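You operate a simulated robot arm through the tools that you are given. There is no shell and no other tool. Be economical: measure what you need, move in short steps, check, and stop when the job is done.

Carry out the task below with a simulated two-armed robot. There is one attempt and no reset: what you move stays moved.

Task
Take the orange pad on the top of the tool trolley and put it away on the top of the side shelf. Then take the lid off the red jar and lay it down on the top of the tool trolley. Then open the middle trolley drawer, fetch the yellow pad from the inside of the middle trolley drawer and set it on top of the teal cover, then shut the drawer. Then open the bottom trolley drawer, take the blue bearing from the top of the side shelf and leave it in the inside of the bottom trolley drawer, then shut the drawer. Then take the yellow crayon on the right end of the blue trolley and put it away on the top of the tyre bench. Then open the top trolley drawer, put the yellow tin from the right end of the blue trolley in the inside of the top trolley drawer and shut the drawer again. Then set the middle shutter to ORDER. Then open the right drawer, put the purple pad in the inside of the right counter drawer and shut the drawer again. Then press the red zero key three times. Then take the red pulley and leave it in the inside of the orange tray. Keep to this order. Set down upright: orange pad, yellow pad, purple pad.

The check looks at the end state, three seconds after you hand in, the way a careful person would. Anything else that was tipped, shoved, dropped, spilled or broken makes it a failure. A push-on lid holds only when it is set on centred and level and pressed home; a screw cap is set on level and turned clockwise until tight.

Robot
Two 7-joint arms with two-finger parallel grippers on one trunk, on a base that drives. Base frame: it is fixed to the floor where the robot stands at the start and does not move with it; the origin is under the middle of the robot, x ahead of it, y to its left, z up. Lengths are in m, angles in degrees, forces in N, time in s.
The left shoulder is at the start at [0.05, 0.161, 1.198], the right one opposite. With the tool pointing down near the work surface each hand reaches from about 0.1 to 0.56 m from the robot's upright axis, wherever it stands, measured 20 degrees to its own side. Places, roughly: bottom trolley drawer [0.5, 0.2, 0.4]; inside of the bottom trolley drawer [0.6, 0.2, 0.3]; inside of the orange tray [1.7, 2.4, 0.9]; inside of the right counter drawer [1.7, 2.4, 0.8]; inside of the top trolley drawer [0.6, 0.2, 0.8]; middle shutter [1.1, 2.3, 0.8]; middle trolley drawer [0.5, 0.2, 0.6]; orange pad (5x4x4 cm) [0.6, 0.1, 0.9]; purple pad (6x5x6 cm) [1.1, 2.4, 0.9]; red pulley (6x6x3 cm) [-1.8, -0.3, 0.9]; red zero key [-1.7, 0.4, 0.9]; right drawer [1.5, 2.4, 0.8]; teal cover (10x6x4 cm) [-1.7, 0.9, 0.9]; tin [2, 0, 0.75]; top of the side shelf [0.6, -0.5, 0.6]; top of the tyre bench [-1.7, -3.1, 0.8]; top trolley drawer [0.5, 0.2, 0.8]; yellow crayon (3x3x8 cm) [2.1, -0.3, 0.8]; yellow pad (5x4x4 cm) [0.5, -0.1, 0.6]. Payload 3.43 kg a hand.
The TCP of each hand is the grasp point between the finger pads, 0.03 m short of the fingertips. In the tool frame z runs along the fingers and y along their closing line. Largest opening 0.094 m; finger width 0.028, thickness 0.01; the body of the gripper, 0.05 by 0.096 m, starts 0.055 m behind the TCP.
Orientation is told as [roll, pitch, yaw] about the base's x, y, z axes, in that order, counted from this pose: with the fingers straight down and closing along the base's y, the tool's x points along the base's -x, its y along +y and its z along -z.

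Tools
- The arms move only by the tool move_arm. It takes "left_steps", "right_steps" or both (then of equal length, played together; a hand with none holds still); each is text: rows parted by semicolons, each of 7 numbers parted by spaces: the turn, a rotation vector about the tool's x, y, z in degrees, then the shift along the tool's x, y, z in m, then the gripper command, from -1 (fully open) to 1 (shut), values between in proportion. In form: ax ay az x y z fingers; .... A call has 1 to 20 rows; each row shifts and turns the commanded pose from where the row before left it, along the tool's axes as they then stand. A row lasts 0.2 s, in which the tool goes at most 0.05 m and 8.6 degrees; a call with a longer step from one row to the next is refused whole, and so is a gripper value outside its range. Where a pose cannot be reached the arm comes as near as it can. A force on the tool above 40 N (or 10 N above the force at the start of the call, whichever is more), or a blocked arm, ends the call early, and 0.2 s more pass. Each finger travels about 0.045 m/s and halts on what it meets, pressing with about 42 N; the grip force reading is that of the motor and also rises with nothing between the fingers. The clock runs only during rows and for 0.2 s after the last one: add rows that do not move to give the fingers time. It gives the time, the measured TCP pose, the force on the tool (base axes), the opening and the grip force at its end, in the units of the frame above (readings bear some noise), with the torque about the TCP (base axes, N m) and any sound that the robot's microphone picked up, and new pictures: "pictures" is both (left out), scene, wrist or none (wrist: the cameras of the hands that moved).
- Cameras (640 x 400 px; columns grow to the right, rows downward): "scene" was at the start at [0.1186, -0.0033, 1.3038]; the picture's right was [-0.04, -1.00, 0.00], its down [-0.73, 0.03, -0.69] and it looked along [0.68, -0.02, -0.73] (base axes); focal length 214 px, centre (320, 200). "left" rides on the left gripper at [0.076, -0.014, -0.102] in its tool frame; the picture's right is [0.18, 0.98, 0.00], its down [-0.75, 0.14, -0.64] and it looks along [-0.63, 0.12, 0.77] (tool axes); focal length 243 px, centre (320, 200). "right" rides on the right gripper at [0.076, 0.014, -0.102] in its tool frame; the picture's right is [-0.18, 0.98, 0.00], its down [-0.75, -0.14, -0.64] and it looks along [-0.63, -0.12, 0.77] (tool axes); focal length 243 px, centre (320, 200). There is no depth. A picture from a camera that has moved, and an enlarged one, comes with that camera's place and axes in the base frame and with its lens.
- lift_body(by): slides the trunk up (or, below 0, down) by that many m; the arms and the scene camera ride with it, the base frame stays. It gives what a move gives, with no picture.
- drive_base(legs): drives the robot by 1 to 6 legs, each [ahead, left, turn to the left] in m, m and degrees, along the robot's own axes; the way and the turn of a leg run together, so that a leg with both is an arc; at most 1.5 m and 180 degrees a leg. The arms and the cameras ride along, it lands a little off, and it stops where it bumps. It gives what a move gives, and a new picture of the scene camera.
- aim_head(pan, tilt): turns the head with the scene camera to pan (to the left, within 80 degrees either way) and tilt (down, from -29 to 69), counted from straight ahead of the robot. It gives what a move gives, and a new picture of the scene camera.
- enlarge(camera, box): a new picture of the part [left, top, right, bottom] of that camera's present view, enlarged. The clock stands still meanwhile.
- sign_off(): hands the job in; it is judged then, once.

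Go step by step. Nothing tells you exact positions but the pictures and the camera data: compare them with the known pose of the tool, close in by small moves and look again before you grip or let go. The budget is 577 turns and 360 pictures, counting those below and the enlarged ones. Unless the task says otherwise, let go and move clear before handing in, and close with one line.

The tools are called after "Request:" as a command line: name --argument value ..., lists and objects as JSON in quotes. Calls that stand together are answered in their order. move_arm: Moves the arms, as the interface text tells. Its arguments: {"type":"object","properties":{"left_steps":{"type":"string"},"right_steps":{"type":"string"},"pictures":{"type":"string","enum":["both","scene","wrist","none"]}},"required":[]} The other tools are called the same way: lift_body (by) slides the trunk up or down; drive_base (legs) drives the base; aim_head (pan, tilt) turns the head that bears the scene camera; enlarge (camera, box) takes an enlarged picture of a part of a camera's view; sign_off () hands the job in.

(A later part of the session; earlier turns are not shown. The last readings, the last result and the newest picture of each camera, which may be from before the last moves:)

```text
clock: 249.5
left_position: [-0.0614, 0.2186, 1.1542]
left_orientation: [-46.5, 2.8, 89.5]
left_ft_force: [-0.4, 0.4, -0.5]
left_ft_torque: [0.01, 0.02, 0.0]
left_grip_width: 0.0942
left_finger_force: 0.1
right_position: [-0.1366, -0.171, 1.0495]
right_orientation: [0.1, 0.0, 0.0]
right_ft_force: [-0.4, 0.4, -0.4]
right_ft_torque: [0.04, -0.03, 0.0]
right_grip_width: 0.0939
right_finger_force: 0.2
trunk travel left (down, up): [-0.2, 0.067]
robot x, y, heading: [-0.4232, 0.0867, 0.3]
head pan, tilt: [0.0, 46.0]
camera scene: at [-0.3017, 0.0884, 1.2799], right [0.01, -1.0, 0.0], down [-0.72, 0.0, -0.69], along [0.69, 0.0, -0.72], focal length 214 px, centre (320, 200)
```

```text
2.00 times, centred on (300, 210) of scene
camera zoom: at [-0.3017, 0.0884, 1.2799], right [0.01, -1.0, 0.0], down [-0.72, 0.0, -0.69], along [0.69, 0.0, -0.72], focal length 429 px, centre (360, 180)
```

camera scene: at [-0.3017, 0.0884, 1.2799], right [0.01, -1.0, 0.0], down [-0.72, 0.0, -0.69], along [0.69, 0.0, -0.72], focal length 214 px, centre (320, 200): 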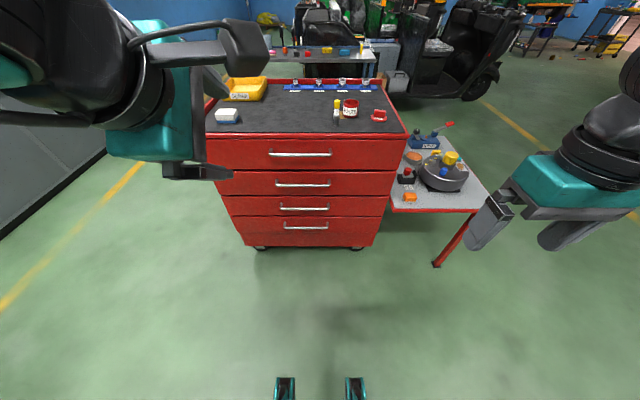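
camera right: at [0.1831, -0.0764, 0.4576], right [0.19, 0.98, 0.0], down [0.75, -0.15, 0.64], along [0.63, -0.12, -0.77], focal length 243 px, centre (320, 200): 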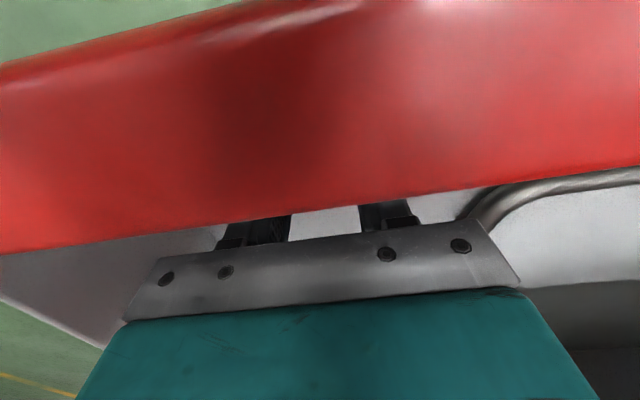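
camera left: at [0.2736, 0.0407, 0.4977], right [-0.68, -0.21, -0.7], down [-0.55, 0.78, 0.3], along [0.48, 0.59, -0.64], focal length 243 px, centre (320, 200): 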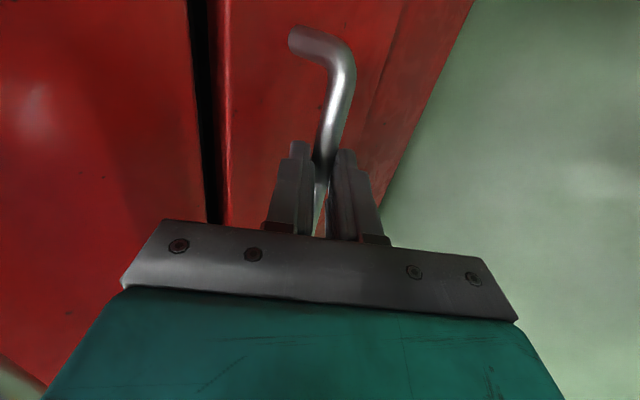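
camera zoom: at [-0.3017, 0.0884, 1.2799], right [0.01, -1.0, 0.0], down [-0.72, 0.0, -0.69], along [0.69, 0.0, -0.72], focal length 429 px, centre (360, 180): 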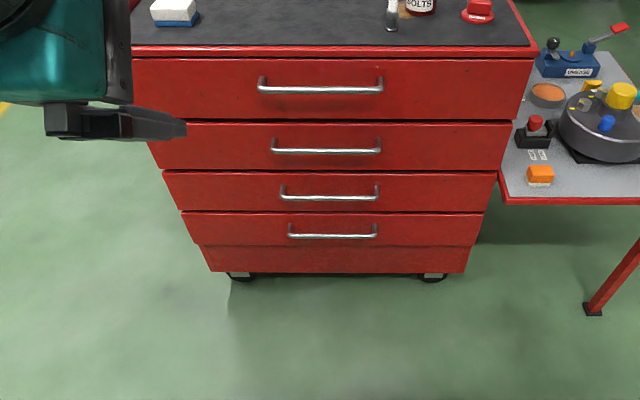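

The drawer is shut. Next is the yellow crayon on the blue trolley behind; I drive around the right side.

Request:
drive_base --legs '[[0, -1.3, -0.3], [0.95, 0, 0], [0.9, 0, 0], [0, 0.8, 0]]'

```text
clock: 268.7
left_position: [1.7898, -0.2959, 1.1545]
left_orientation: [-46.6, 2.9, 88.7]
left_ft_force: [-1.3, 0.7, -0.5]
left_ft_torque: [-0.01, 0.0, -0.03]
left_grip_width: 0.0941
left_finger_force: 0.1
right_position: [1.7086, -0.6849, 1.05]
right_orientation: [0.1, 0.0, -0.9]
right_ft_force: [0.3, 0.2, -0.5]
right_ft_torque: [-0.05, 0.02, -0.02]
right_grip_width: 0.0941
right_finger_force: 0.0
trunk travel left (down, up): [-0.2, 0.067]
robot x, y, heading: [1.4302, -0.4219, -0.6]
head pan, tilt: [0.0, 46.0]
camera scene: at [1.5472, -0.4227, 1.2798], right [-0.01, -1.0, 0.0], down [-0.72, 0.01, -0.69], along [0.69, -0.01, -0.72], focal length 214 px, centre (320, 200)
```

scene: 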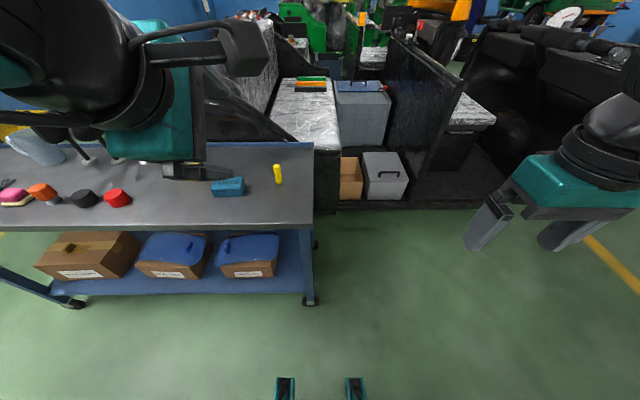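

The crayon stands at about (2.14, −0.28). I shift left and close in.

Request:
drive_base --legs '[[0, 0.28, 0.7], [0.15, 0, 0]]'

Request:
lift_body --by -0.1

Request:
move_arm --right_steps "0 0 0 -0.04 0.01 0 -1; 0 0 0 -0.04 0.01 0 -1; 0 0 0 -0.04 0.01 0 -1; 0 0 0 -0.04 0.01 0 -1; 0 0 0 -0.04 0.01 0 -1; 0 0 0 0 0 0 -1" --pictures "both"

```text
clock: 271.7
left_position: [1.9431, -0.0099, 1.1532]
left_orientation: [-46.5, 2.8, 89.1]
left_ft_force: [0.5, -0.1, -0.5]
left_ft_torque: [-0.01, 0.02, -0.01]
left_grip_width: 0.0941
left_finger_force: 0.0
right_position: [1.8649, -0.4007, 1.0493]
right_orientation: [0.0, 0.2, -0.3]
right_ft_force: [0.1, 0.6, -0.1]
right_ft_torque: [0.02, 0.01, 0.03]
right_grip_width: 0.0935
right_finger_force: 0.1
trunk travel left (down, up): [-0.2, 0.067]
robot x, y, heading: [1.5784, -0.142, 0.1]
head pan, tilt: [0.0, 46.0]
camera scene: at [1.7013, -0.1404, 1.2797], right [0.0, -1.0, 0.0], down [-0.72, 0.0, -0.69], along [0.69, 0.0, -0.72], focal length 214 px, centre (320, 200)
```

scene: 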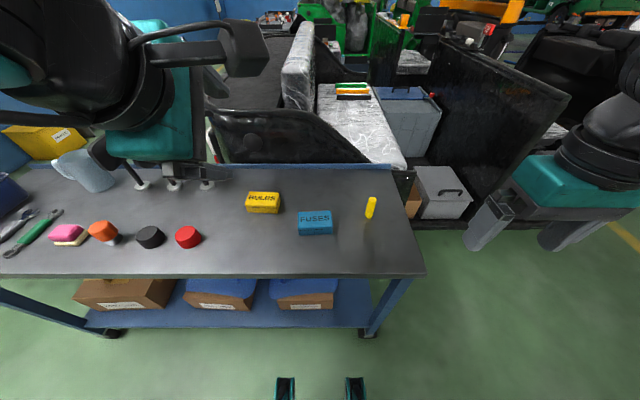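

```text
clock: 273.0
left_position: [1.9415, -0.0115, 1.0545]
left_orientation: [-46.6, 2.8, 89.3]
left_ft_force: [0.7, 0.3, 0.3]
left_ft_torque: [-0.04, -0.02, 0.01]
left_grip_width: 0.0941
left_finger_force: 0.0
right_position: [1.8643, -0.4002, 0.9505]
right_orientation: [0.1, -0.1, -0.3]
right_ft_force: [-0.4, 0.1, 0.1]
right_ft_torque: [0.06, 0.02, 0.02]
right_grip_width: 0.0943
right_finger_force: 0.1
trunk travel left (down, up): [-0.1, 0.167]
robot x, y, heading: [1.5785, -0.1392, -0.0]
head pan, tilt: [0.0, 46.0]
```

```text
clock: 274.4
left_position: [1.9414, -0.0108, 1.0542]
left_orientation: [-46.6, 2.9, 89.2]
left_ft_force: [-0.1, 0.2, 0.1]
left_ft_torque: [0.0, 0.02, -0.01]
left_grip_width: 0.0939
left_finger_force: 0.1
right_position: [2.0652, -0.3509, 0.9513]
right_orientation: [0.0, 0.1, -0.3]
right_ft_force: [-0.2, 0.4, 0.4]
right_ft_torque: [-0.03, 0.0, -0.01]
right_grip_width: 0.094
right_finger_force: 0.1
trunk travel left (down, up): [-0.1, 0.167]
robot x, y, heading: [1.5843, -0.1412, 0.1]
head pan, tilt: [0.0, 46.0]
camera scene: at [1.7006, -0.1405, 1.1799], right [0.0, -1.0, 0.0], down [-0.72, 0.0, -0.69], along [0.69, 0.0, -0.72], focal length 214 px, centre (320, 200)
camera right: at [1.9879, -0.3367, 1.0532], right [0.19, 0.98, 0.0], down [0.75, -0.15, 0.64], along [0.63, -0.12, -0.77], focal length 243 px, centre (320, 200)
```

scene: 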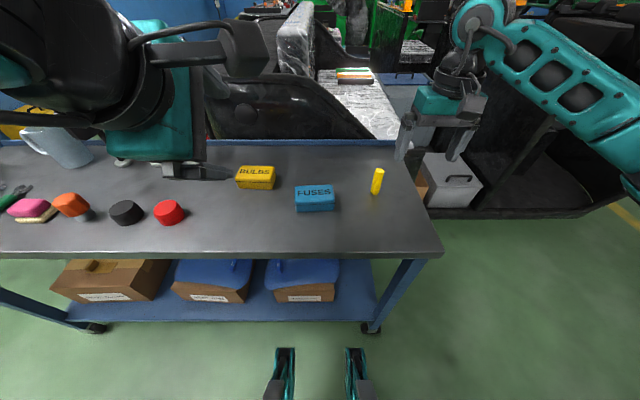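
right: 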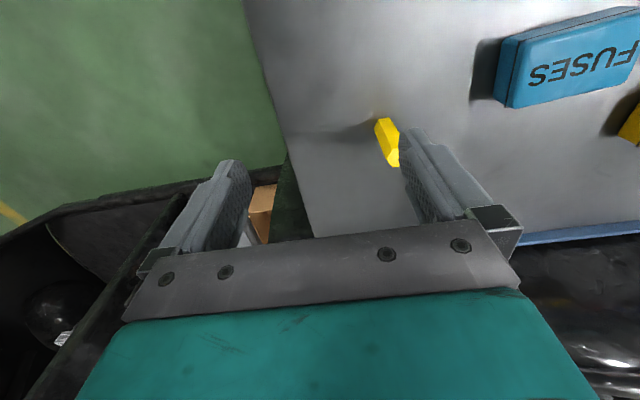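

The tin is the "BULBS" box. The crayon's base is at about (2.12, −0.29) and the table at z≈0.77. I move over the crayon.

Request:
move_arm --right_steps "0 0 0 -0.02 0.02 0 -1; 0 0 0 -0.02 0.02 0 -1; 0 0 0 -0.018 0.021 0 -1; 0 0 0 0 0 0 -1" --pictures "wrist"

```text
clock: 275.4
left_position: [1.941, -0.0113, 1.0538]
left_orientation: [-46.6, 2.7, 89.2]
left_ft_force: [-0.2, -0.1, 0.6]
left_ft_torque: [-0.01, 0.0, 0.03]
left_grip_width: 0.0938
left_finger_force: 0.1
right_position: [2.1236, -0.29, 0.9508]
right_orientation: [0.1, 0.0, -0.3]
right_ft_force: [0.6, 0.1, 1.1]
right_ft_torque: [0.02, -0.02, 0.0]
right_grip_width: 0.094
right_finger_force: 0.1
trunk travel left (down, up): [-0.1, 0.167]
robot x, y, heading: [1.5798, -0.1399, 0.2]
head pan, tilt: [0.0, 46.0]
camera right: at [2.0457, -0.276, 1.0527], right [0.19, 0.98, 0.0], down [0.75, -0.15, 0.64], along [0.63, -0.12, -0.77], focal length 243 px, centre (320, 200)
```

right: 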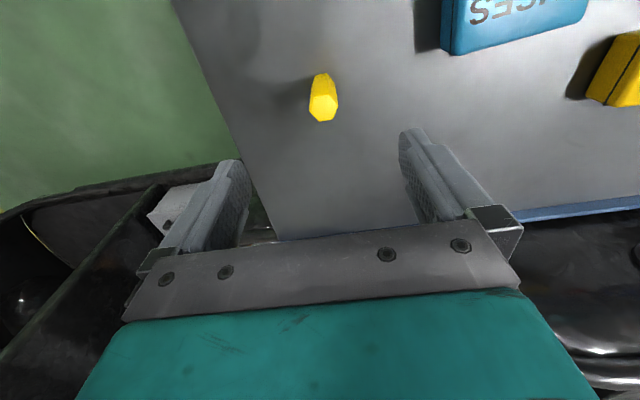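

Request:
move_arm --right_steps "0 0 0 0.011 0.004 0 -1; 0 0 0 0 0 0.03 -1; 0 0 0 0 0 0.03 -1; 0 0 0 0 0 0.03 -1; 0 0 0 0 0 0 -1" --pictures "wrist"

```text
clock: 276.6
left_position: [1.9415, -0.0105, 1.0546]
left_orientation: [-46.7, 2.8, 89.2]
left_ft_force: [0.1, 0.2, 0.7]
left_ft_torque: [0.0, -0.02, 0.01]
left_grip_width: 0.0939
left_finger_force: 0.0
right_position: [2.1102, -0.2876, 0.8602]
right_orientation: [0.1, 0.0, -0.3]
right_ft_force: [0.3, 0.1, -0.1]
right_ft_torque: [-0.03, -0.01, 0.0]
right_grip_width: 0.0937
right_finger_force: 0.0
trunk travel left (down, up): [-0.1, 0.167]
robot x, y, heading: [1.5833, -0.1394, -0.3]
head pan, tilt: [0.0, 46.0]
camera right: at [2.0347, -0.2725, 0.9624], right [0.19, 0.98, 0.0], down [0.75, -0.15, 0.64], along [0.63, -0.12, -0.77], focal length 243 px, centre (320, 200)
```

right: 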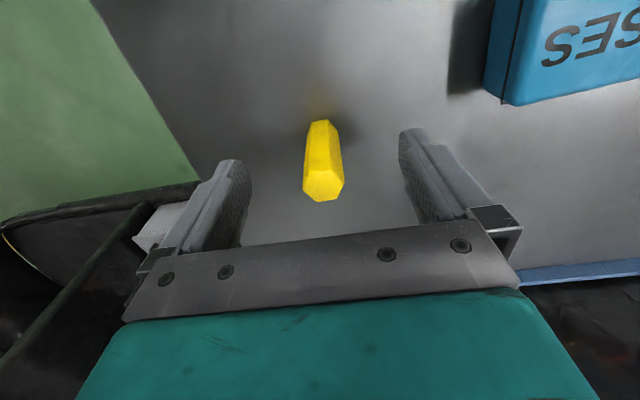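

Request:
move_arm --right_steps "0 0 0 -0.005 0.001 0.02 -1; 0 0 0 0 0 0.018 -1; 0 0 0 0 0 0 0; 0 0 0 0 0 0 1; 0 0 0 0 0 0 1; 0 0 0 0 0 0 1; 0 0 0 0 0 0 1; 0 0 0 0 0 0 1; 0 0 0 0 0 -0.01 1; 0 0 0 0 0 0 1" --pictures "wrist"

```text
clock: 278.8
left_position: [1.9422, -0.0103, 1.0537]
left_orientation: [-46.6, 2.8, 89.2]
left_ft_force: [-0.3, -0.4, 1.2]
left_ft_torque: [0.01, -0.02, 0.0]
left_grip_width: 0.0938
left_finger_force: 0.1
right_position: [2.1155, -0.2862, 0.8329]
right_orientation: [0.1, -0.1, -0.3]
right_ft_force: [0.0, -0.1, -1.1]
right_ft_torque: [0.0, 0.02, -0.03]
right_grip_width: 0.0231
right_finger_force: 41.9
trunk travel left (down, up): [-0.1, 0.167]
robot x, y, heading: [1.5825, -0.1382, -0.1]
head pan, tilt: [0.0, 46.0]
camera right: at [2.0396, -0.2713, 0.9347], right [0.19, 0.98, 0.0], down [0.75, -0.15, 0.64], along [0.63, -0.12, -0.77], focal length 243 px, centre (320, 200)
```

right: 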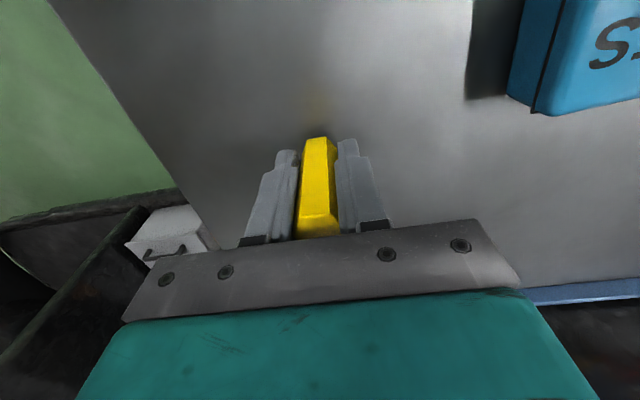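

Crayon held. Lift, retract, and drive out toward the tyre bench.

Request:
move_arm --right_steps "0 0 0 0 0 -0.04 1; 0 0 0 0 0 -0.04 1; 0 0 0 0 0 -0.04 1; 0 0 0 0 0 -0.04 1; 0 0 0 0.04 0 -0.02 1; 0 0 0 0.04 0 0 1; 0 0 0 0.04 0 0 1; 0 0 0 0.04 0 0 1; 0 0 0 0.04 0 0 1" --pictures "none"

Request:
drive_base --legs '[[-0.12, 0, 0], [0, -1.15, 0], [0, 0, -180]]'

Request:
aim_head --pan 15 --tilt 20

```text
clock: 280.8
left_position: [1.9413, -0.0106, 1.0532]
left_orientation: [-46.6, 2.8, 89.2]
left_ft_force: [0.0, 0.6, 0.4]
left_ft_torque: [-0.04, -0.01, 0.0]
left_grip_width: 0.094
left_finger_force: 0.0
right_position: [1.916, -0.2852, 1.0129]
right_orientation: [0.1, 0.0, -0.4]
right_ft_force: [-0.3, 0.2, 0.7]
right_ft_torque: [-0.01, 0.03, -0.02]
right_grip_width: 0.0229
right_finger_force: 42.1
trunk travel left (down, up): [-0.1, 0.167]
robot x, y, heading: [1.5805, -0.1394, -0.2]
head pan, tilt: [0.0, 46.0]
```

```text
clock: 294.9
left_position: [1.1003, -1.4218, 1.0533]
left_orientation: [-46.7, 2.7, -91.0]
left_ft_force: [-0.4, -0.8, 0.0]
left_ft_torque: [0.01, 0.05, 0.0]
left_grip_width: 0.0941
left_finger_force: 0.0
right_position: [1.1268, -1.1492, 1.0112]
right_orientation: [0.2, 0.1, 179.4]
right_ft_force: [0.3, -0.3, -0.2]
right_ft_torque: [0.0, 0.0, 0.0]
right_grip_width: 0.0233
right_finger_force: 42.1
trunk travel left (down, up): [-0.1, 0.167]
robot x, y, heading: [1.4627, -1.2988, 179.7]
head pan, tilt: [0.0, 46.0]
camera scene: at [1.3391, -1.2948, 1.1798], right [0.0, 1.0, 0.0], down [0.72, 0.0, -0.69], along [-0.69, 0.0, -0.72], focal length 214 px, centre (320, 200)
```

scene: 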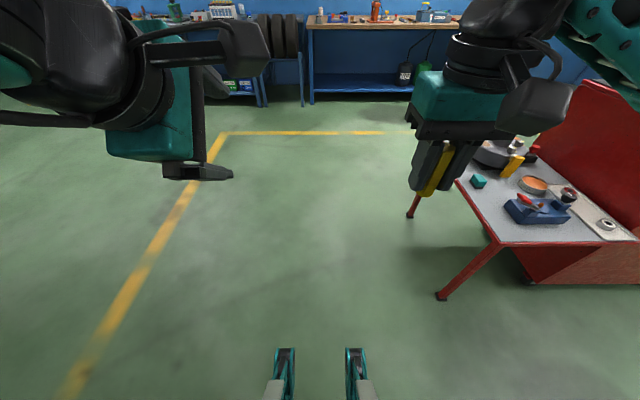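

```text
clock: 295.8
left_position: [1.0997, -1.4224, 1.0548]
left_orientation: [-46.6, 2.8, -91.0]
left_ft_force: [-0.1, -0.5, 0.3]
left_ft_torque: [-0.01, 0.01, 0.02]
left_grip_width: 0.094
left_finger_force: 0.0
right_position: [1.1266, -1.149, 1.0114]
right_orientation: [0.0, 0.1, 179.5]
right_ft_force: [-0.3, -0.5, -0.1]
right_ft_torque: [-0.01, 0.02, 0.0]
right_grip_width: 0.023
right_finger_force: 42.1
trunk travel left (down, up): [-0.1, 0.167]
robot x, y, heading: [1.4626, -1.299, 179.9]
head pan, tilt: [15.0, 20.0]
camera scene: at [1.3295, -1.3188, 1.2199], right [-0.25, 0.97, 0.0], down [0.33, 0.09, -0.94], along [-0.91, -0.24, -0.34], focal length 214 px, centre (320, 200)
```

scene: 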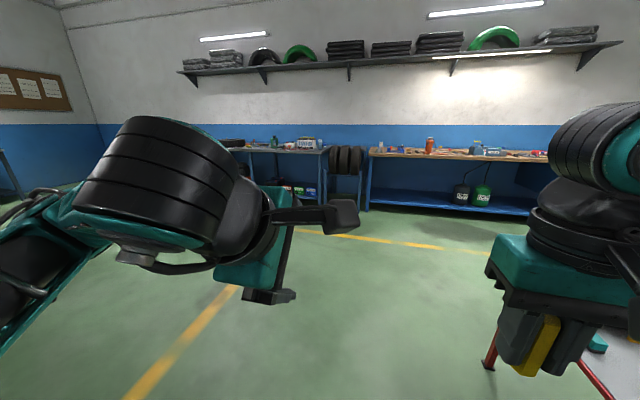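

Request:
drive_base --legs '[[1.4, 0, 0], [0, 1.5, 0], [0, 0.2, 0]]'

```text
clock: 311.0
left_position: [-0.2831, -3.1469, 1.0546]
left_orientation: [-46.6, 2.8, -90.8]
left_ft_force: [-0.2, 0.8, 0.0]
left_ft_torque: [0.02, -0.01, -0.03]
left_grip_width: 0.0939
left_finger_force: 0.0
right_position: [-0.2588, -2.8746, 1.0129]
right_orientation: [0.1, 0.0, 179.7]
right_ft_force: [-1.1, 0.0, -0.5]
right_ft_torque: [0.01, 0.03, -0.03]
right_grip_width: 0.023
right_finger_force: 42.5
trunk travel left (down, up): [-0.1, 0.167]
robot x, y, heading: [0.0771, -3.0147, 179.9]
head pan, tilt: [15.0, 20.0]
camera scene: at [-0.054, -3.043, 1.2199], right [-0.26, 0.97, 0.0], down [0.33, 0.09, -0.94], along [-0.91, -0.24, -0.34], focal length 214 px, centre (320, 200)
```

scene: 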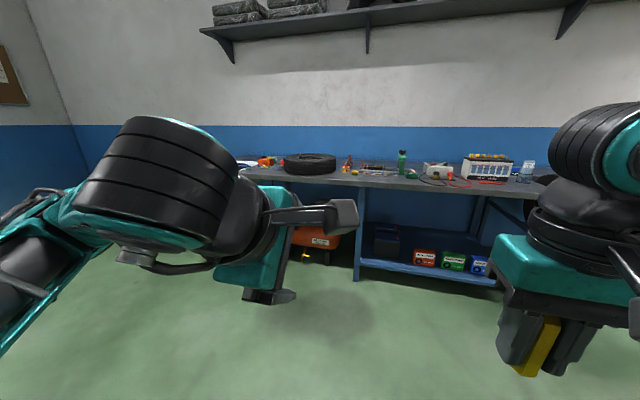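

Request:
drive_base --legs '[[0.7, 0, 0]]'

Request:
aim_head --pan -5 --tilt 38

```text
clock: 314.9
left_position: [-0.9838, -3.1431, 1.0536]
left_orientation: [-46.6, 2.8, -91.1]
left_ft_force: [0.0, 0.6, 0.9]
left_ft_torque: [-0.01, -0.03, 0.0]
left_grip_width: 0.0938
left_finger_force: 0.1
right_position: [-0.9566, -2.8701, 1.0124]
right_orientation: [0.1, -0.1, 179.4]
right_ft_force: [0.0, -0.3, -0.4]
right_ft_torque: [0.0, 0.01, 0.02]
right_grip_width: 0.023
right_finger_force: 42.0
trunk travel left (down, up): [-0.1, 0.167]
robot x, y, heading: [-0.622, -3.0142, 179.7]
head pan, tilt: [15.0, 20.0]
camera scene: at [-0.7545, -3.04, 1.2199], right [-0.25, 0.97, 0.0], down [0.33, 0.09, -0.94], along [-0.91, -0.24, -0.34], focal length 214 px, centre (320, 200)
```

scene: 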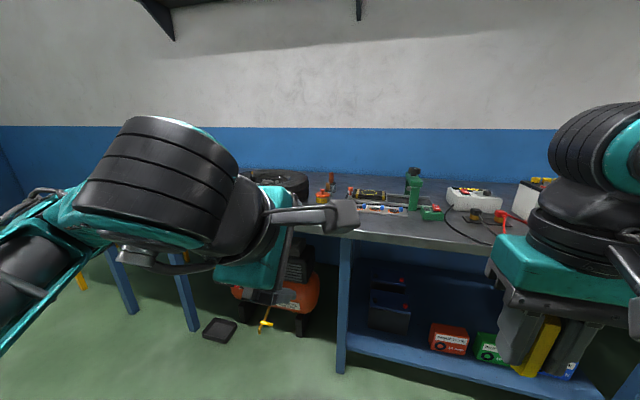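

```text
clock: 315.7
left_position: [-0.9848, -3.1426, 1.0543]
left_orientation: [-46.7, 2.9, -91.2]
left_ft_force: [0.1, 0.4, -0.5]
left_ft_torque: [0.0, 0.03, 0.0]
left_grip_width: 0.0941
left_finger_force: 0.1
right_position: [-0.9558, -2.8701, 1.0125]
right_orientation: [0.1, 0.1, 179.5]
right_ft_force: [0.3, -0.5, -0.3]
right_ft_torque: [0.02, 0.02, -0.02]
right_grip_width: 0.0232
right_finger_force: 42.1
trunk travel left (down, up): [-0.1, 0.167]
robot x, y, heading: [-0.6273, -3.0175, 179.8]
head pan, tilt: [-5.0, 38.0]
camera scene: at [-0.7502, -3.0084, 1.1916], right [0.09, 1.0, 0.0], down [0.61, -0.06, -0.79], along [-0.79, 0.07, -0.62], focal length 214 px, centre (320, 200)
```

scene: 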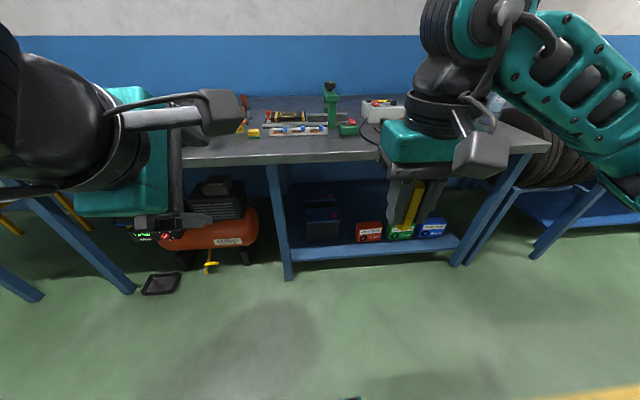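

Request:
drive_base --legs '[[0.4, 0, 0]]'

Request:
aim_head --pan -5 --tilt 46

Request:
enlarge --camera "right" --box '[0, 0, 640, 400]'

```text
clock: 318.2
left_position: [-1.3854, -3.1407, 1.0541]
left_orientation: [-46.7, 2.7, -91.1]
left_ft_force: [-0.3, 0.6, 0.1]
left_ft_torque: [0.03, 0.02, -0.02]
left_grip_width: 0.094
left_finger_force: 0.0
right_position: [-1.3584, -2.8666, 1.0123]
right_orientation: [0.1, 0.1, 179.4]
right_ft_force: [-0.6, -0.4, 0.7]
right_ft_torque: [0.01, -0.01, -0.03]
right_grip_width: 0.023
right_finger_force: 42.4
trunk travel left (down, up): [-0.1, 0.167]
robot x, y, heading: [-1.0205, -3.0136, 179.8]
head pan, tilt: [-5.0, 38.0]
camera scene: at [-1.1515, -3.0058, 1.1915], right [0.09, 1.0, 0.0], down [0.61, -0.06, -0.79], along [-0.78, 0.07, -0.62], focal length 214 px, centre (320, 200)
```

scene: 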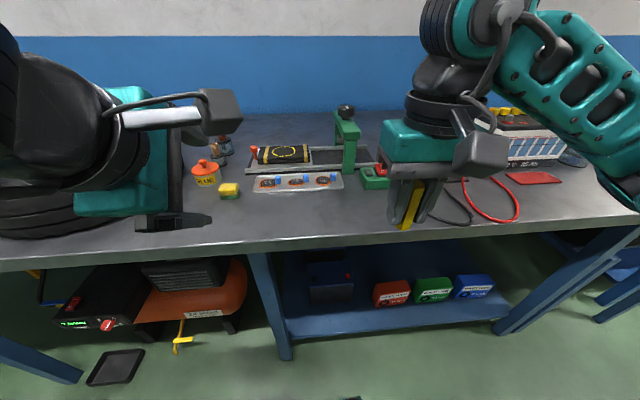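

```text
clock: 318.9
left_position: [-1.3864, -3.1401, 1.0533]
left_orientation: [-46.6, 2.7, -91.1]
left_ft_force: [0.1, -0.6, -0.1]
left_ft_torque: [-0.01, 0.01, 0.0]
left_grip_width: 0.094
left_finger_force: 0.0
right_position: [-1.3591, -2.8679, 1.0115]
right_orientation: [0.0, 0.0, 179.4]
right_ft_force: [0.2, -0.3, 0.0]
right_ft_torque: [0.0, 0.0, 0.0]
right_grip_width: 0.0231
right_finger_force: 41.8
trunk travel left (down, up): [-0.1, 0.167]
robot x, y, heading: [-1.0273, -3.0132, 179.7]
head pan, tilt: [-5.0, 46.0]
camera scene: at [-1.1455, -3.0064, 1.1799], right [0.09, 1.0, 0.0], down [0.72, -0.07, -0.69], along [-0.69, 0.07, -0.72], focal length 214 px, centre (320, 200)
```

scene: 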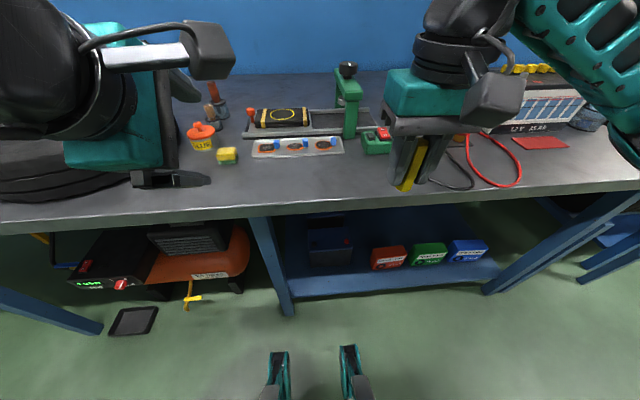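

```text
1.00 times, centred on (320, 200) of right
camera zoom: at [-1.2835, -2.8822, 1.115], right [-0.2, -0.98, 0.0], down [-0.75, 0.15, 0.64], along [-0.63, 0.12, -0.77], focal length 243 px, centre (320, 200)
```

zoom: 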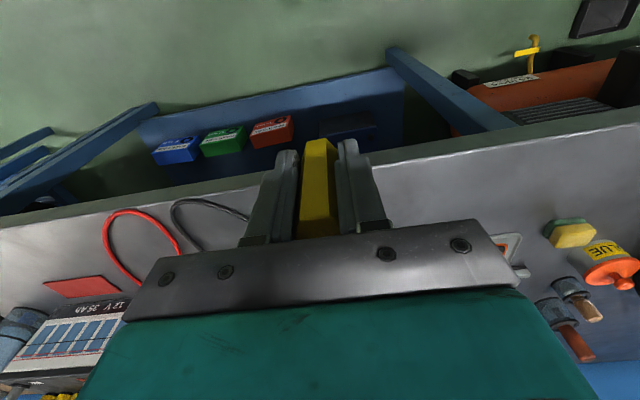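

Request:
move_arm --right_steps "0 0 0 -0.04 0.009 0 1; 0 0 0 -0.04 0.009 0 1; 0 0 0 -0.04 0.009 0 1; 0 0 0 -0.04 0.009 0 1; 0 0 0 0 0 0.03 1; 0 0 0 0 0 0.03 1; 0 0 0 0 0 0 1" --pictures "both"

```text
clock: 320.5
left_position: [-1.3855, -3.1405, 1.0534]
left_orientation: [-46.6, 2.8, -91.2]
left_ft_force: [-0.3, -0.6, -0.1]
left_ft_torque: [-0.02, 0.04, 0.0]
left_grip_width: 0.0939
left_finger_force: 0.1
right_position: [-1.5197, -2.9024, 0.9508]
right_orientation: [0.0, 0.0, 179.4]
right_ft_force: [0.8, 0.0, -1.1]
right_ft_torque: [-0.01, 0.0, 0.0]
right_grip_width: 0.0231
right_finger_force: 41.9
trunk travel left (down, up): [-0.1, 0.167]
robot x, y, heading: [-1.0242, -3.015, 179.6]
head pan, tilt: [-5.0, 46.0]
camera scene: at [-1.1455, -3.0064, 1.1798], right [0.09, 1.0, 0.0], down [0.72, -0.07, -0.69], along [-0.69, 0.07, -0.72], focal length 214 px, centre (320, 200)
camera right: at [-1.4439, -2.9166, 1.0545], right [-0.2, -0.98, 0.0], down [-0.75, 0.15, 0.64], along [-0.63, 0.12, -0.77], focal length 243 px, centre (320, 200)
```

scene: 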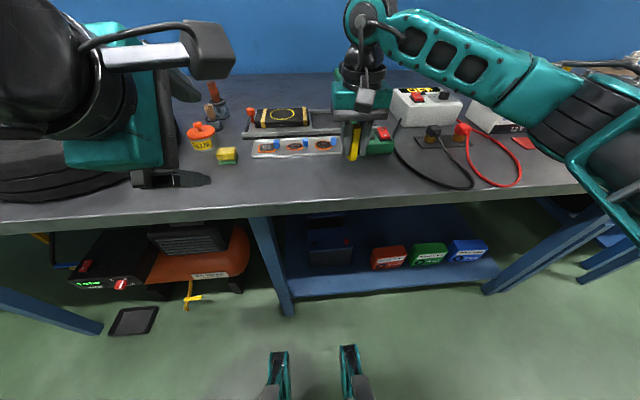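
right: 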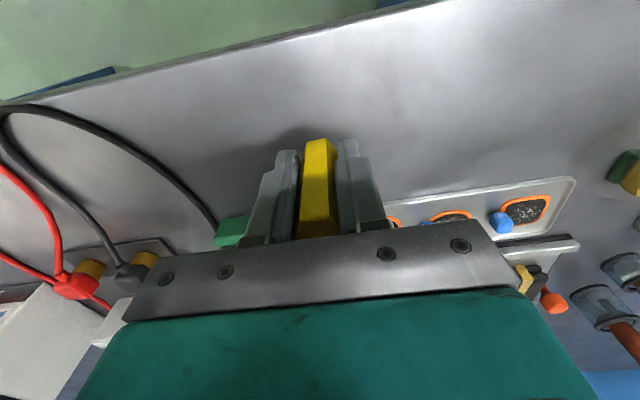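

Request:
move_arm --right_steps "0 0 0 0.015 0 0.02 1; 0 0 0 0 0 0.015 1; 0 0 0 0 0 0.005 1; 0 0 0 0 0 0.004 1; 0 0 0 0 0 0.004 1; 0 0 0 0 0 0 1" --pictures "none"

Request:
enlarge --camera "scene" --box '[310, 110, 410, 190]'

```text
clock: 321.9
left_position: [-1.385, -3.1418, 1.0551]
left_orientation: [-46.5, 2.8, -91.1]
left_ft_force: [-0.9, 0.0, 0.7]
left_ft_torque: [-0.03, -0.01, -0.01]
left_grip_width: 0.0939
left_finger_force: 0.1
right_position: [-1.5039, -2.9019, 0.9033]
right_orientation: [0.1, 0.0, 179.3]
right_ft_force: [0.0, 0.0, -0.4]
right_ft_torque: [-0.03, -0.01, 0.0]
right_grip_width: 0.0232
right_finger_force: 41.9
trunk travel left (down, up): [-0.1, 0.167]
robot x, y, heading: [-1.0227, -3.0138, 179.4]
head pan, tilt: [-5.0, 46.0]
```

```text
5.00 times, centred on (360, 150) of scene
camera zoom: at [-1.1455, -3.0064, 1.1798], right [0.09, 1.0, 0.0], down [0.72, -0.07, -0.69], along [-0.69, 0.07, -0.72], focal length 1072 px, centre (120, 450)
```

zoom: 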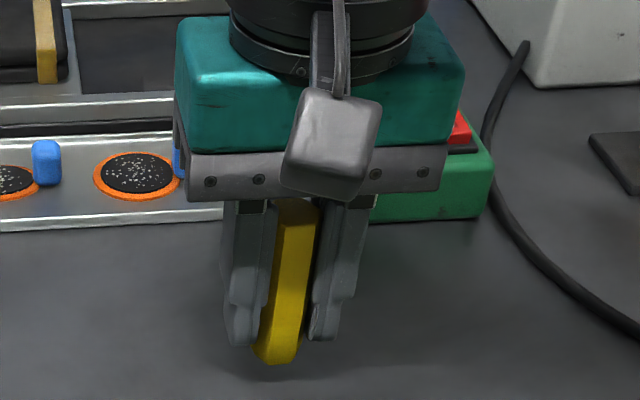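

Request:
move_arm --right_steps "0 0 0 0 0 0.004 1; 0 0 0 0 0 0.004 1; 0 0 0 0 0 0.003 1; 0 0 0 0 0 0.003 1; 0 0 0 0 0 0 1" --pictures "none"

Request:
move_arm --right_steps "0 0 0 0 0 0.003 1; 0 0 0 0 0 0.003 1; 0 0 0 0 0 0.003 1; 0 0 0 0 0 0 1" --pictures "none"

Request:
enlarge --camera "scene" --box '[310, 110, 410, 190]'

```text
clock: 323.1
left_position: [-1.3854, -3.1402, 1.0542]
left_orientation: [-46.8, 2.8, -91.2]
left_ft_force: [0.6, 0.1, 0.4]
left_ft_torque: [-0.01, 0.03, 0.01]
left_grip_width: 0.0939
left_finger_force: 0.0
right_position: [-1.5035, -2.9014, 0.8908]
right_orientation: [0.1, -0.1, 179.3]
right_ft_force: [-0.2, 1.9, 9.2]
right_ft_torque: [0.08, -0.01, 0.0]
right_grip_width: 0.0232
right_finger_force: 41.8
trunk travel left (down, up): [-0.1, 0.167]
robot x, y, heading: [-1.0253, -3.0127, 179.7]
head pan, tilt: [-5.0, 46.0]
```

```text
clock: 323.8
left_position: [-1.3841, -3.1415, 1.0533]
left_orientation: [-46.7, 2.7, -91.2]
left_ft_force: [0.2, 0.3, -0.4]
left_ft_torque: [-0.01, 0.0, -0.01]
left_grip_width: 0.094
left_finger_force: 0.0
right_position: [-1.5055, -2.9032, 0.8902]
right_orientation: [0.3, -0.6, 179.3]
right_ft_force: [2.2, -0.2, 12.5]
right_ft_torque: [0.04, -0.16, 0.02]
right_grip_width: 0.023
right_finger_force: 41.9
trunk travel left (down, up): [-0.1, 0.167]
robot x, y, heading: [-1.0258, -3.016, 179.5]
head pan, tilt: [-5.0, 46.0]
stopped in row 3 (right hand): the force on the tool passed its limit (the readings are from after the stop); the commanded pose is now the measured one
```

```text
5.00 times, centred on (360, 150) of scene
camera zoom: at [-1.1445, -3.0064, 1.1797], right [0.09, 1.0, 0.0], down [0.72, -0.07, -0.7], along [-0.69, 0.07, -0.72], focal length 1072 px, centre (120, 450)
```

zoom: 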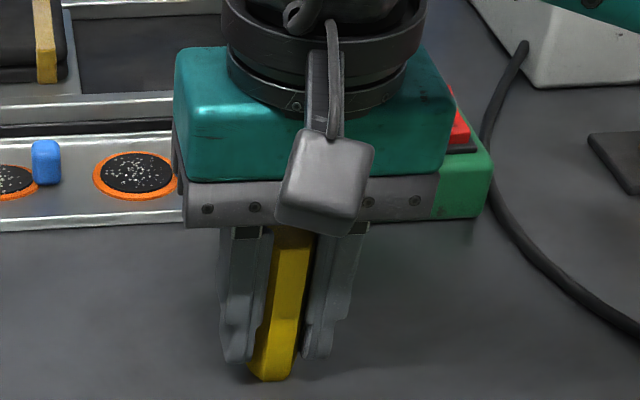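

Request:
move_arm --right_steps "-0.3 0.6 0 0 0 -0.0015 1; 0 0 0 0 0 0 0.45; 0 0 0 0 0 0 0.35; 0 0 0 0 0 0 0.2; 0 0 0 0 0 0 0; 0 0 0 0 0 0 -0.2; 0 0 0 0 0 0 -0.2; 0 0 0 0 0 -0.03 -0.2; 0 0 0 0 0 -0.03 -0.2; 0 0 0 0 0 -0.04 -0.2; 0 0 0 0 0 -0.03 -0.2" --pictures "none"

Request:
enlarge --camera "scene" --box '[310, 110, 410, 190]'

```text
clock: 326.2
left_position: [-1.3853, -3.1415, 1.0549]
left_orientation: [-46.6, 2.7, -91.2]
left_ft_force: [0.0, 0.4, -1.1]
left_ft_torque: [0.02, -0.03, 0.0]
left_grip_width: 0.0936
left_finger_force: 0.0
right_position: [-1.5057, -2.9005, 1.0202]
right_orientation: [0.6, 0.2, 179.4]
right_ft_force: [0.5, 0.2, 0.6]
right_ft_torque: [-0.02, -0.01, 0.0]
right_grip_width: 0.0563
right_finger_force: 0.1
trunk travel left (down, up): [-0.1, 0.167]
robot x, y, heading: [-1.0253, -3.0156, 179.5]
head pan, tilt: [-5.0, 46.0]
```

```text
5.00 times, centred on (360, 150) of scene
camera zoom: at [-1.1453, -3.0063, 1.1798], right [0.09, 1.0, 0.0], down [0.72, -0.07, -0.69], along [-0.69, 0.07, -0.72], focal length 1072 px, centre (120, 450)
```

zoom: 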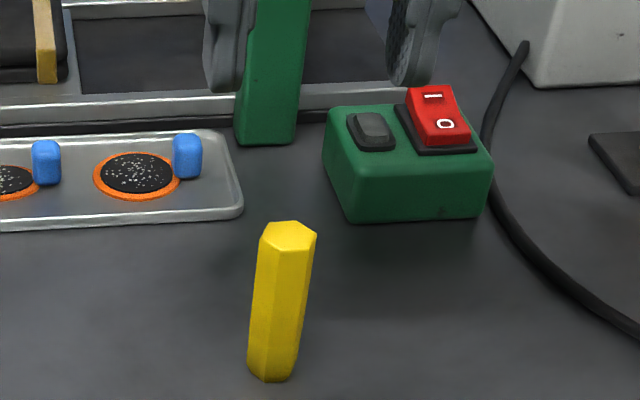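

The crayon stands on the tyre bench. I return to the tool trolley.

Request:
move_arm --right_steps "0 0 0 0.045 0 0 -1; 0 0 0 0.045 0 0 -1; 0 0 0 0.045 0 0 -1; 0 0 0 0.03 0 0 -1" --pictures "none"

Request:
drive_base --legs '[[-0.55, 0, 0], [0, 0, -179.5], [0, 1.5, 0], [0, 1.5, 0]]'

Request:
aim_head --pan 0 --tilt 46

```text
clock: 327.2
left_position: [-1.3843, -3.1408, 1.0548]
left_orientation: [-46.6, 2.8, -91.2]
left_ft_force: [0.3, -0.4, -0.9]
left_ft_torque: [0.0, 0.01, 0.01]
left_grip_width: 0.094
left_finger_force: 0.0
right_position: [-1.3414, -2.9014, 1.0208]
right_orientation: [0.5, 0.1, 179.2]
right_ft_force: [-0.8, -0.2, -0.3]
right_ft_torque: [-0.02, 0.02, 0.02]
right_grip_width: 0.0939
right_finger_force: 0.0
trunk travel left (down, up): [-0.1, 0.167]
robot x, y, heading: [-1.0233, -3.0103, 179.7]
head pan, tilt: [-5.0, 46.0]
```

```text
clock: 351.8
left_position: [-0.0341, 0.1029, 1.0537]
left_orientation: [-46.5, 2.7, 87.2]
left_ft_force: [0.3, 0.1, -0.4]
left_ft_torque: [0.0, -0.02, -0.01]
left_grip_width: 0.0941
left_finger_force: 0.0
right_position: [-0.0855, -0.1335, 1.0204]
right_orientation: [0.7, 0.0, -2.4]
right_ft_force: [-0.4, 0.2, -0.6]
right_ft_torque: [-0.02, -0.01, -0.01]
right_grip_width: 0.0938
right_finger_force: 0.1
trunk travel left (down, up): [-0.1, 0.167]
robot x, y, heading: [-0.402, -0.0122, -2.0]
head pan, tilt: [-5.0, 46.0]
camera scene: at [-0.2809, -0.025, 1.1798], right [-0.12, -0.99, 0.0], down [-0.71, 0.09, -0.69], along [0.69, -0.09, -0.72], focal length 214 px, centre (320, 200)
```

scene: 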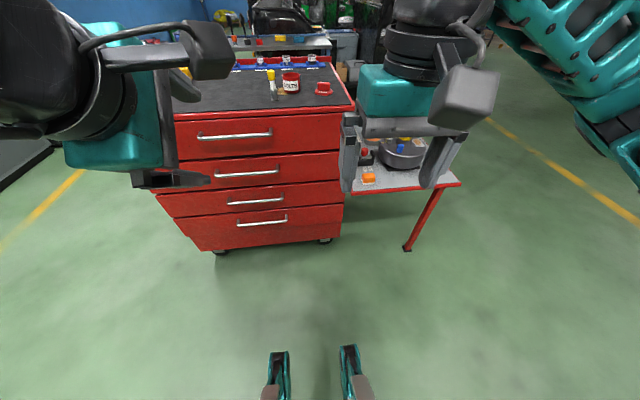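

```text
clock: 352.4
left_position: [-0.0349, 0.1019, 1.0535]
left_orientation: [-46.5, 2.7, 87.2]
left_ft_force: [-0.9, 0.3, 0.1]
left_ft_torque: [0.01, 0.0, 0.01]
left_grip_width: 0.0941
left_finger_force: 0.1
right_position: [-0.0859, -0.1354, 1.0217]
right_orientation: [0.5, 0.0, -2.4]
right_ft_force: [-0.5, -0.4, 0.1]
right_ft_torque: [-0.03, -0.01, 0.02]
right_grip_width: 0.094
right_finger_force: 0.1
trunk travel left (down, up): [-0.1, 0.167]
robot x, y, heading: [-0.4002, -0.0112, -2.0]
head pan, tilt: [0.0, 46.0]
camera scene: at [-0.2804, -0.0181, 1.1798], right [-0.04, -1.0, 0.0], down [-0.72, 0.03, -0.69], along [0.69, -0.03, -0.72], focal length 214 px, centre (320, 200)
```

scene: 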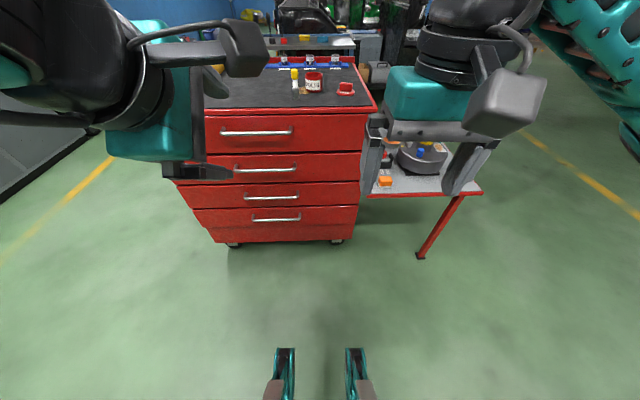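

Request:
drive_base --legs '[[-0.05, 0.03, 2]]'

Request:
lift_body --by 0.12

Request:
move_arm --left_steps "0 0 0 0 0.028 0.0255 0.2; 0 0 0 0 0.028 0.0255 0.2; 0 0 0 0 0.028 0.0255 0.2; 0 0 0 0 0.028 0.0255 0.2; 0 0 0 0 0.028 0.0255 0.2; 0 0 0 0 0.028 0.0255 0.2; 0 0 0 0 0.028 0.0255 0.2; 0 0 0 0 0.028 0.0255 0.2; 0 0 0 0 0 0 0.2" --pictures "both"

```text
clock: 353.4
left_position: [-0.0887, 0.1479, 1.0548]
left_orientation: [-46.6, 2.7, 89.2]
left_ft_force: [1.2, -0.1, -0.4]
left_ft_torque: [0.01, -0.01, 0.03]
left_grip_width: 0.0938
left_finger_force: 0.1
right_position: [-0.131, -0.0924, 1.0204]
right_orientation: [0.6, 0.0, -0.4]
right_ft_force: [-0.4, -0.1, 0.3]
right_ft_torque: [-0.03, -0.06, 0.05]
right_grip_width: 0.0942
right_finger_force: 0.1
trunk travel left (down, up): [-0.1, 0.167]
robot x, y, heading: [-0.449, 0.0149, -0.1]
head pan, tilt: [0.0, 46.0]
camera scene: at [-0.3297, 0.0174, 1.1799], right [0.0, -1.0, 0.0], down [-0.72, 0.0, -0.7], along [0.7, 0.0, -0.72], focal length 214 px, centre (320, 200)
```

scene: 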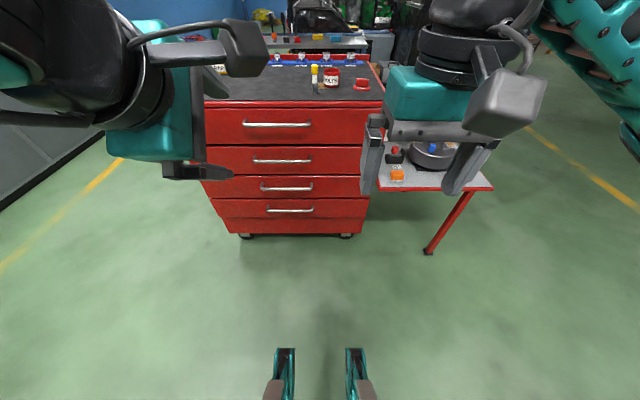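

```text
clock: 354.9
left_position: [-0.0871, 0.1455, 1.1744]
left_orientation: [-46.7, 2.6, 89.2]
left_ft_force: [0.2, 0.2, 0.3]
left_ft_torque: [-0.04, 0.0, -0.03]
left_grip_width: 0.0939
left_finger_force: 0.1
right_position: [-0.1305, -0.0923, 1.1386]
right_orientation: [0.5, 0.1, -0.4]
right_ft_force: [-0.2, -0.3, 0.5]
right_ft_torque: [-0.02, 0.05, -0.01]
right_grip_width: 0.094
right_finger_force: 0.0
trunk travel left (down, up): [-0.22, 0.047]
robot x, y, heading: [-0.4456, 0.021, 0.0]
head pan, tilt: [0.0, 46.0]
```

```text
clock: 356.9
left_position: [-0.0679, 0.1184, 0.8805]
left_orientation: [-46.7, 2.8, 89.2]
left_ft_force: [0.2, -0.7, 0.1]
left_ft_torque: [0.01, 0.0, 0.03]
left_grip_width: 0.0375
left_finger_force: 0.1
left hand out of reach, approached as far as the arm can: row 1, 2, 3
right_position: [-0.1302, -0.0915, 1.1393]
right_orientation: [0.5, 0.1, -0.4]
right_ft_force: [1.3, 0.7, -0.1]
right_ft_torque: [0.0, 0.0, -0.02]
right_grip_width: 0.0942
right_finger_force: 0.1
trunk travel left (down, up): [-0.22, 0.047]
robot x, y, heading: [-0.4522, 0.0183, -0.0]
head pan, tilt: [0.0, 46.0]
camera scene: at [-0.3294, 0.0175, 1.2999], right [0.0, -1.0, 0.0], down [-0.72, 0.0, -0.69], along [0.69, 0.0, -0.72], focal length 214 px, centre (320, 200)
camera left: at [-0.133, 0.0482, 0.9638], right [-0.68, -0.21, -0.7], down [-0.55, 0.78, 0.3], along [0.49, 0.59, -0.64], focal length 243 px, centre (320, 200)
```

scene: 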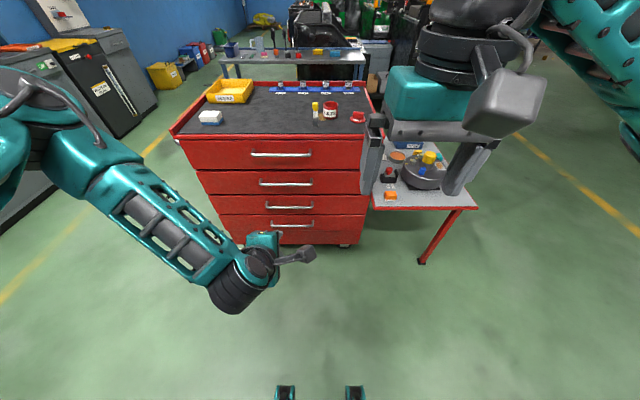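
left: 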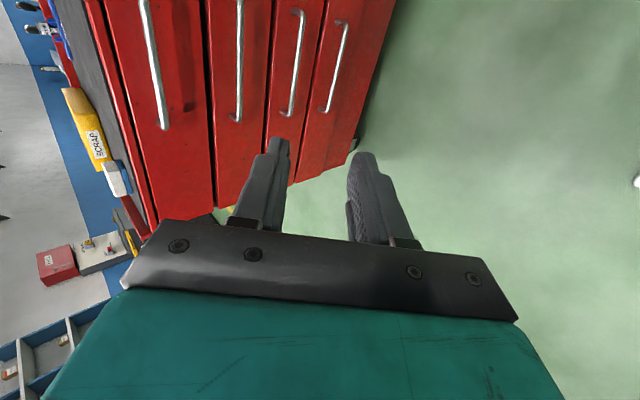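

Request:
lift_body --by -0.028

Request:
drive_base --legs '[[0.32, 0.02, 0]]'

Request:
enlarge --camera "left" --box '[0, 0, 640, 400]'

```text
clock: 357.6
left_position: [-0.0672, 0.1187, 0.8522]
left_orientation: [-46.6, 2.7, 89.1]
left_ft_force: [-0.9, -0.2, -0.2]
left_ft_torque: [0.02, -0.01, 0.01]
left_grip_width: 0.0376
left_finger_force: 0.1
right_position: [-0.1305, -0.0925, 1.113]
right_orientation: [0.6, 0.1, -0.3]
right_ft_force: [-0.3, -0.4, -0.9]
right_ft_torque: [-0.02, 0.03, 0.02]
right_grip_width: 0.0939
right_finger_force: 0.1
trunk travel left (down, up): [-0.192, 0.075]
robot x, y, heading: [-0.4494, 0.0179, -0.1]
head pan, tilt: [0.0, 46.0]
```

```text
clock: 359.8
left_position: [0.2501, 0.1391, 0.8508]
left_orientation: [-46.6, 2.8, 89.2]
left_ft_force: [0.3, -0.9, -0.4]
left_ft_torque: [0.02, 0.05, 0.08]
left_grip_width: 0.0376
left_finger_force: 0.0
right_position: [0.188, -0.0719, 1.113]
right_orientation: [0.6, 0.2, -0.2]
right_ft_force: [-0.2, -0.4, 0.6]
right_ft_torque: [0.0, 0.02, -0.01]
right_grip_width: 0.094
right_finger_force: 0.1
trunk travel left (down, up): [-0.192, 0.075]
robot x, y, heading: [-0.1305, 0.037, 0.4]
head pan, tilt: [0.0, 46.0]
camera scene: at [-0.011, 0.0371, 1.2718], right [0.0, -1.0, 0.0], down [-0.72, 0.0, -0.69], along [0.69, 0.0, -0.72], focal length 214 px, centre (320, 200)
```

scene: 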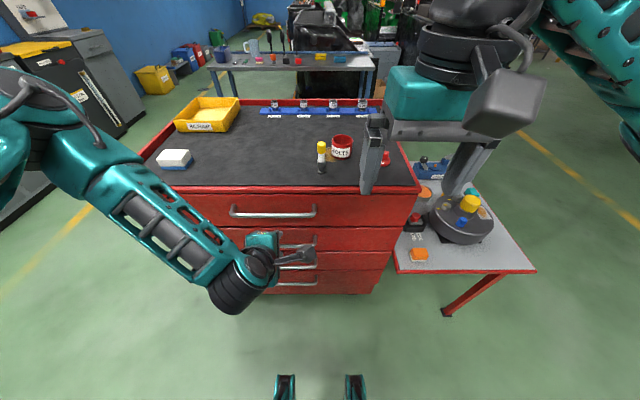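

```text
1.00 times, centred on (320, 200) of left
camera zoom: at [0.1849, 0.0682, 0.9357], right [-0.68, -0.21, -0.7], down [-0.55, 0.78, 0.3], along [0.48, 0.59, -0.64], focal length 243 px, centre (320, 200)
```

zoom: 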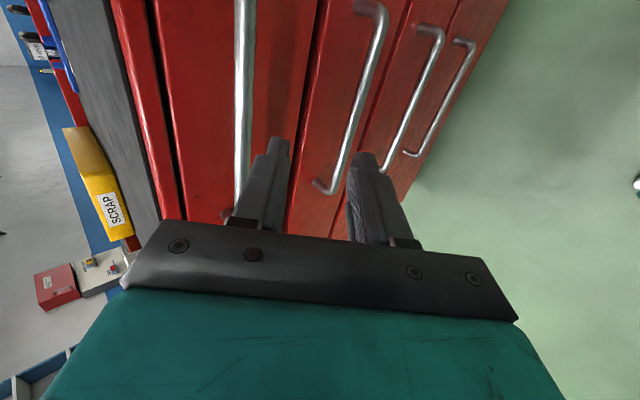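

Request:
drive_base --legs '[[0.092, 0, -0.3]]'

Request:
enlarge --camera "left" --box '[160, 50, 480, 250]'

```text
clock: 360.9
left_position: [0.3432, 0.1365, 0.8508]
left_orientation: [-46.6, 2.8, 88.9]
left_ft_force: [0.2, 0.9, 0.1]
left_ft_torque: [0.05, -0.01, -0.02]
left_grip_width: 0.0375
left_finger_force: 0.1
right_position: [0.2781, -0.0745, 1.1136]
right_orientation: [0.7, 0.3, -0.7]
right_ft_force: [0.1, 0.8, 0.4]
right_ft_torque: [-0.02, 0.01, -0.04]
right_grip_width: 0.094
right_finger_force: 0.1
trunk travel left (down, up): [-0.192, 0.075]
robot x, y, heading: [-0.0377, 0.0395, -0.1]
head pan, tilt: [0.0, 46.0]
camera scene: at [0.0803, 0.0361, 1.2717], right [-0.01, -1.0, 0.0], down [-0.72, 0.0, -0.69], along [0.69, 0.0, -0.72], focal length 214 px, centre (320, 200)
```

scene: 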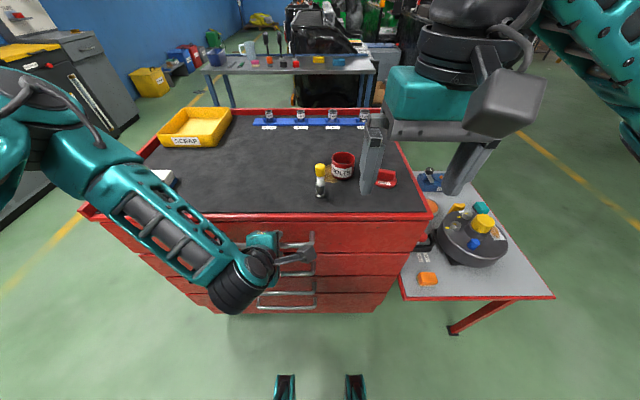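

```text
2.00 times, centred on (320, 150) of left
camera zoom: at [0.2763, 0.066, 0.9356], right [-0.68, -0.2, -0.7], down [-0.55, 0.78, 0.3], along [0.49, 0.59, -0.64], focal length 485 px, centre (320, 300)
```

zoom: 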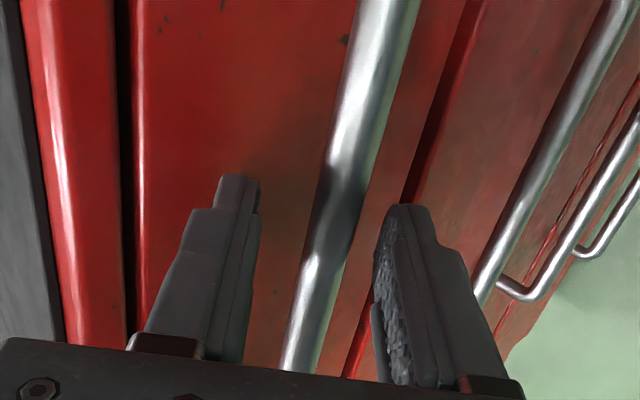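

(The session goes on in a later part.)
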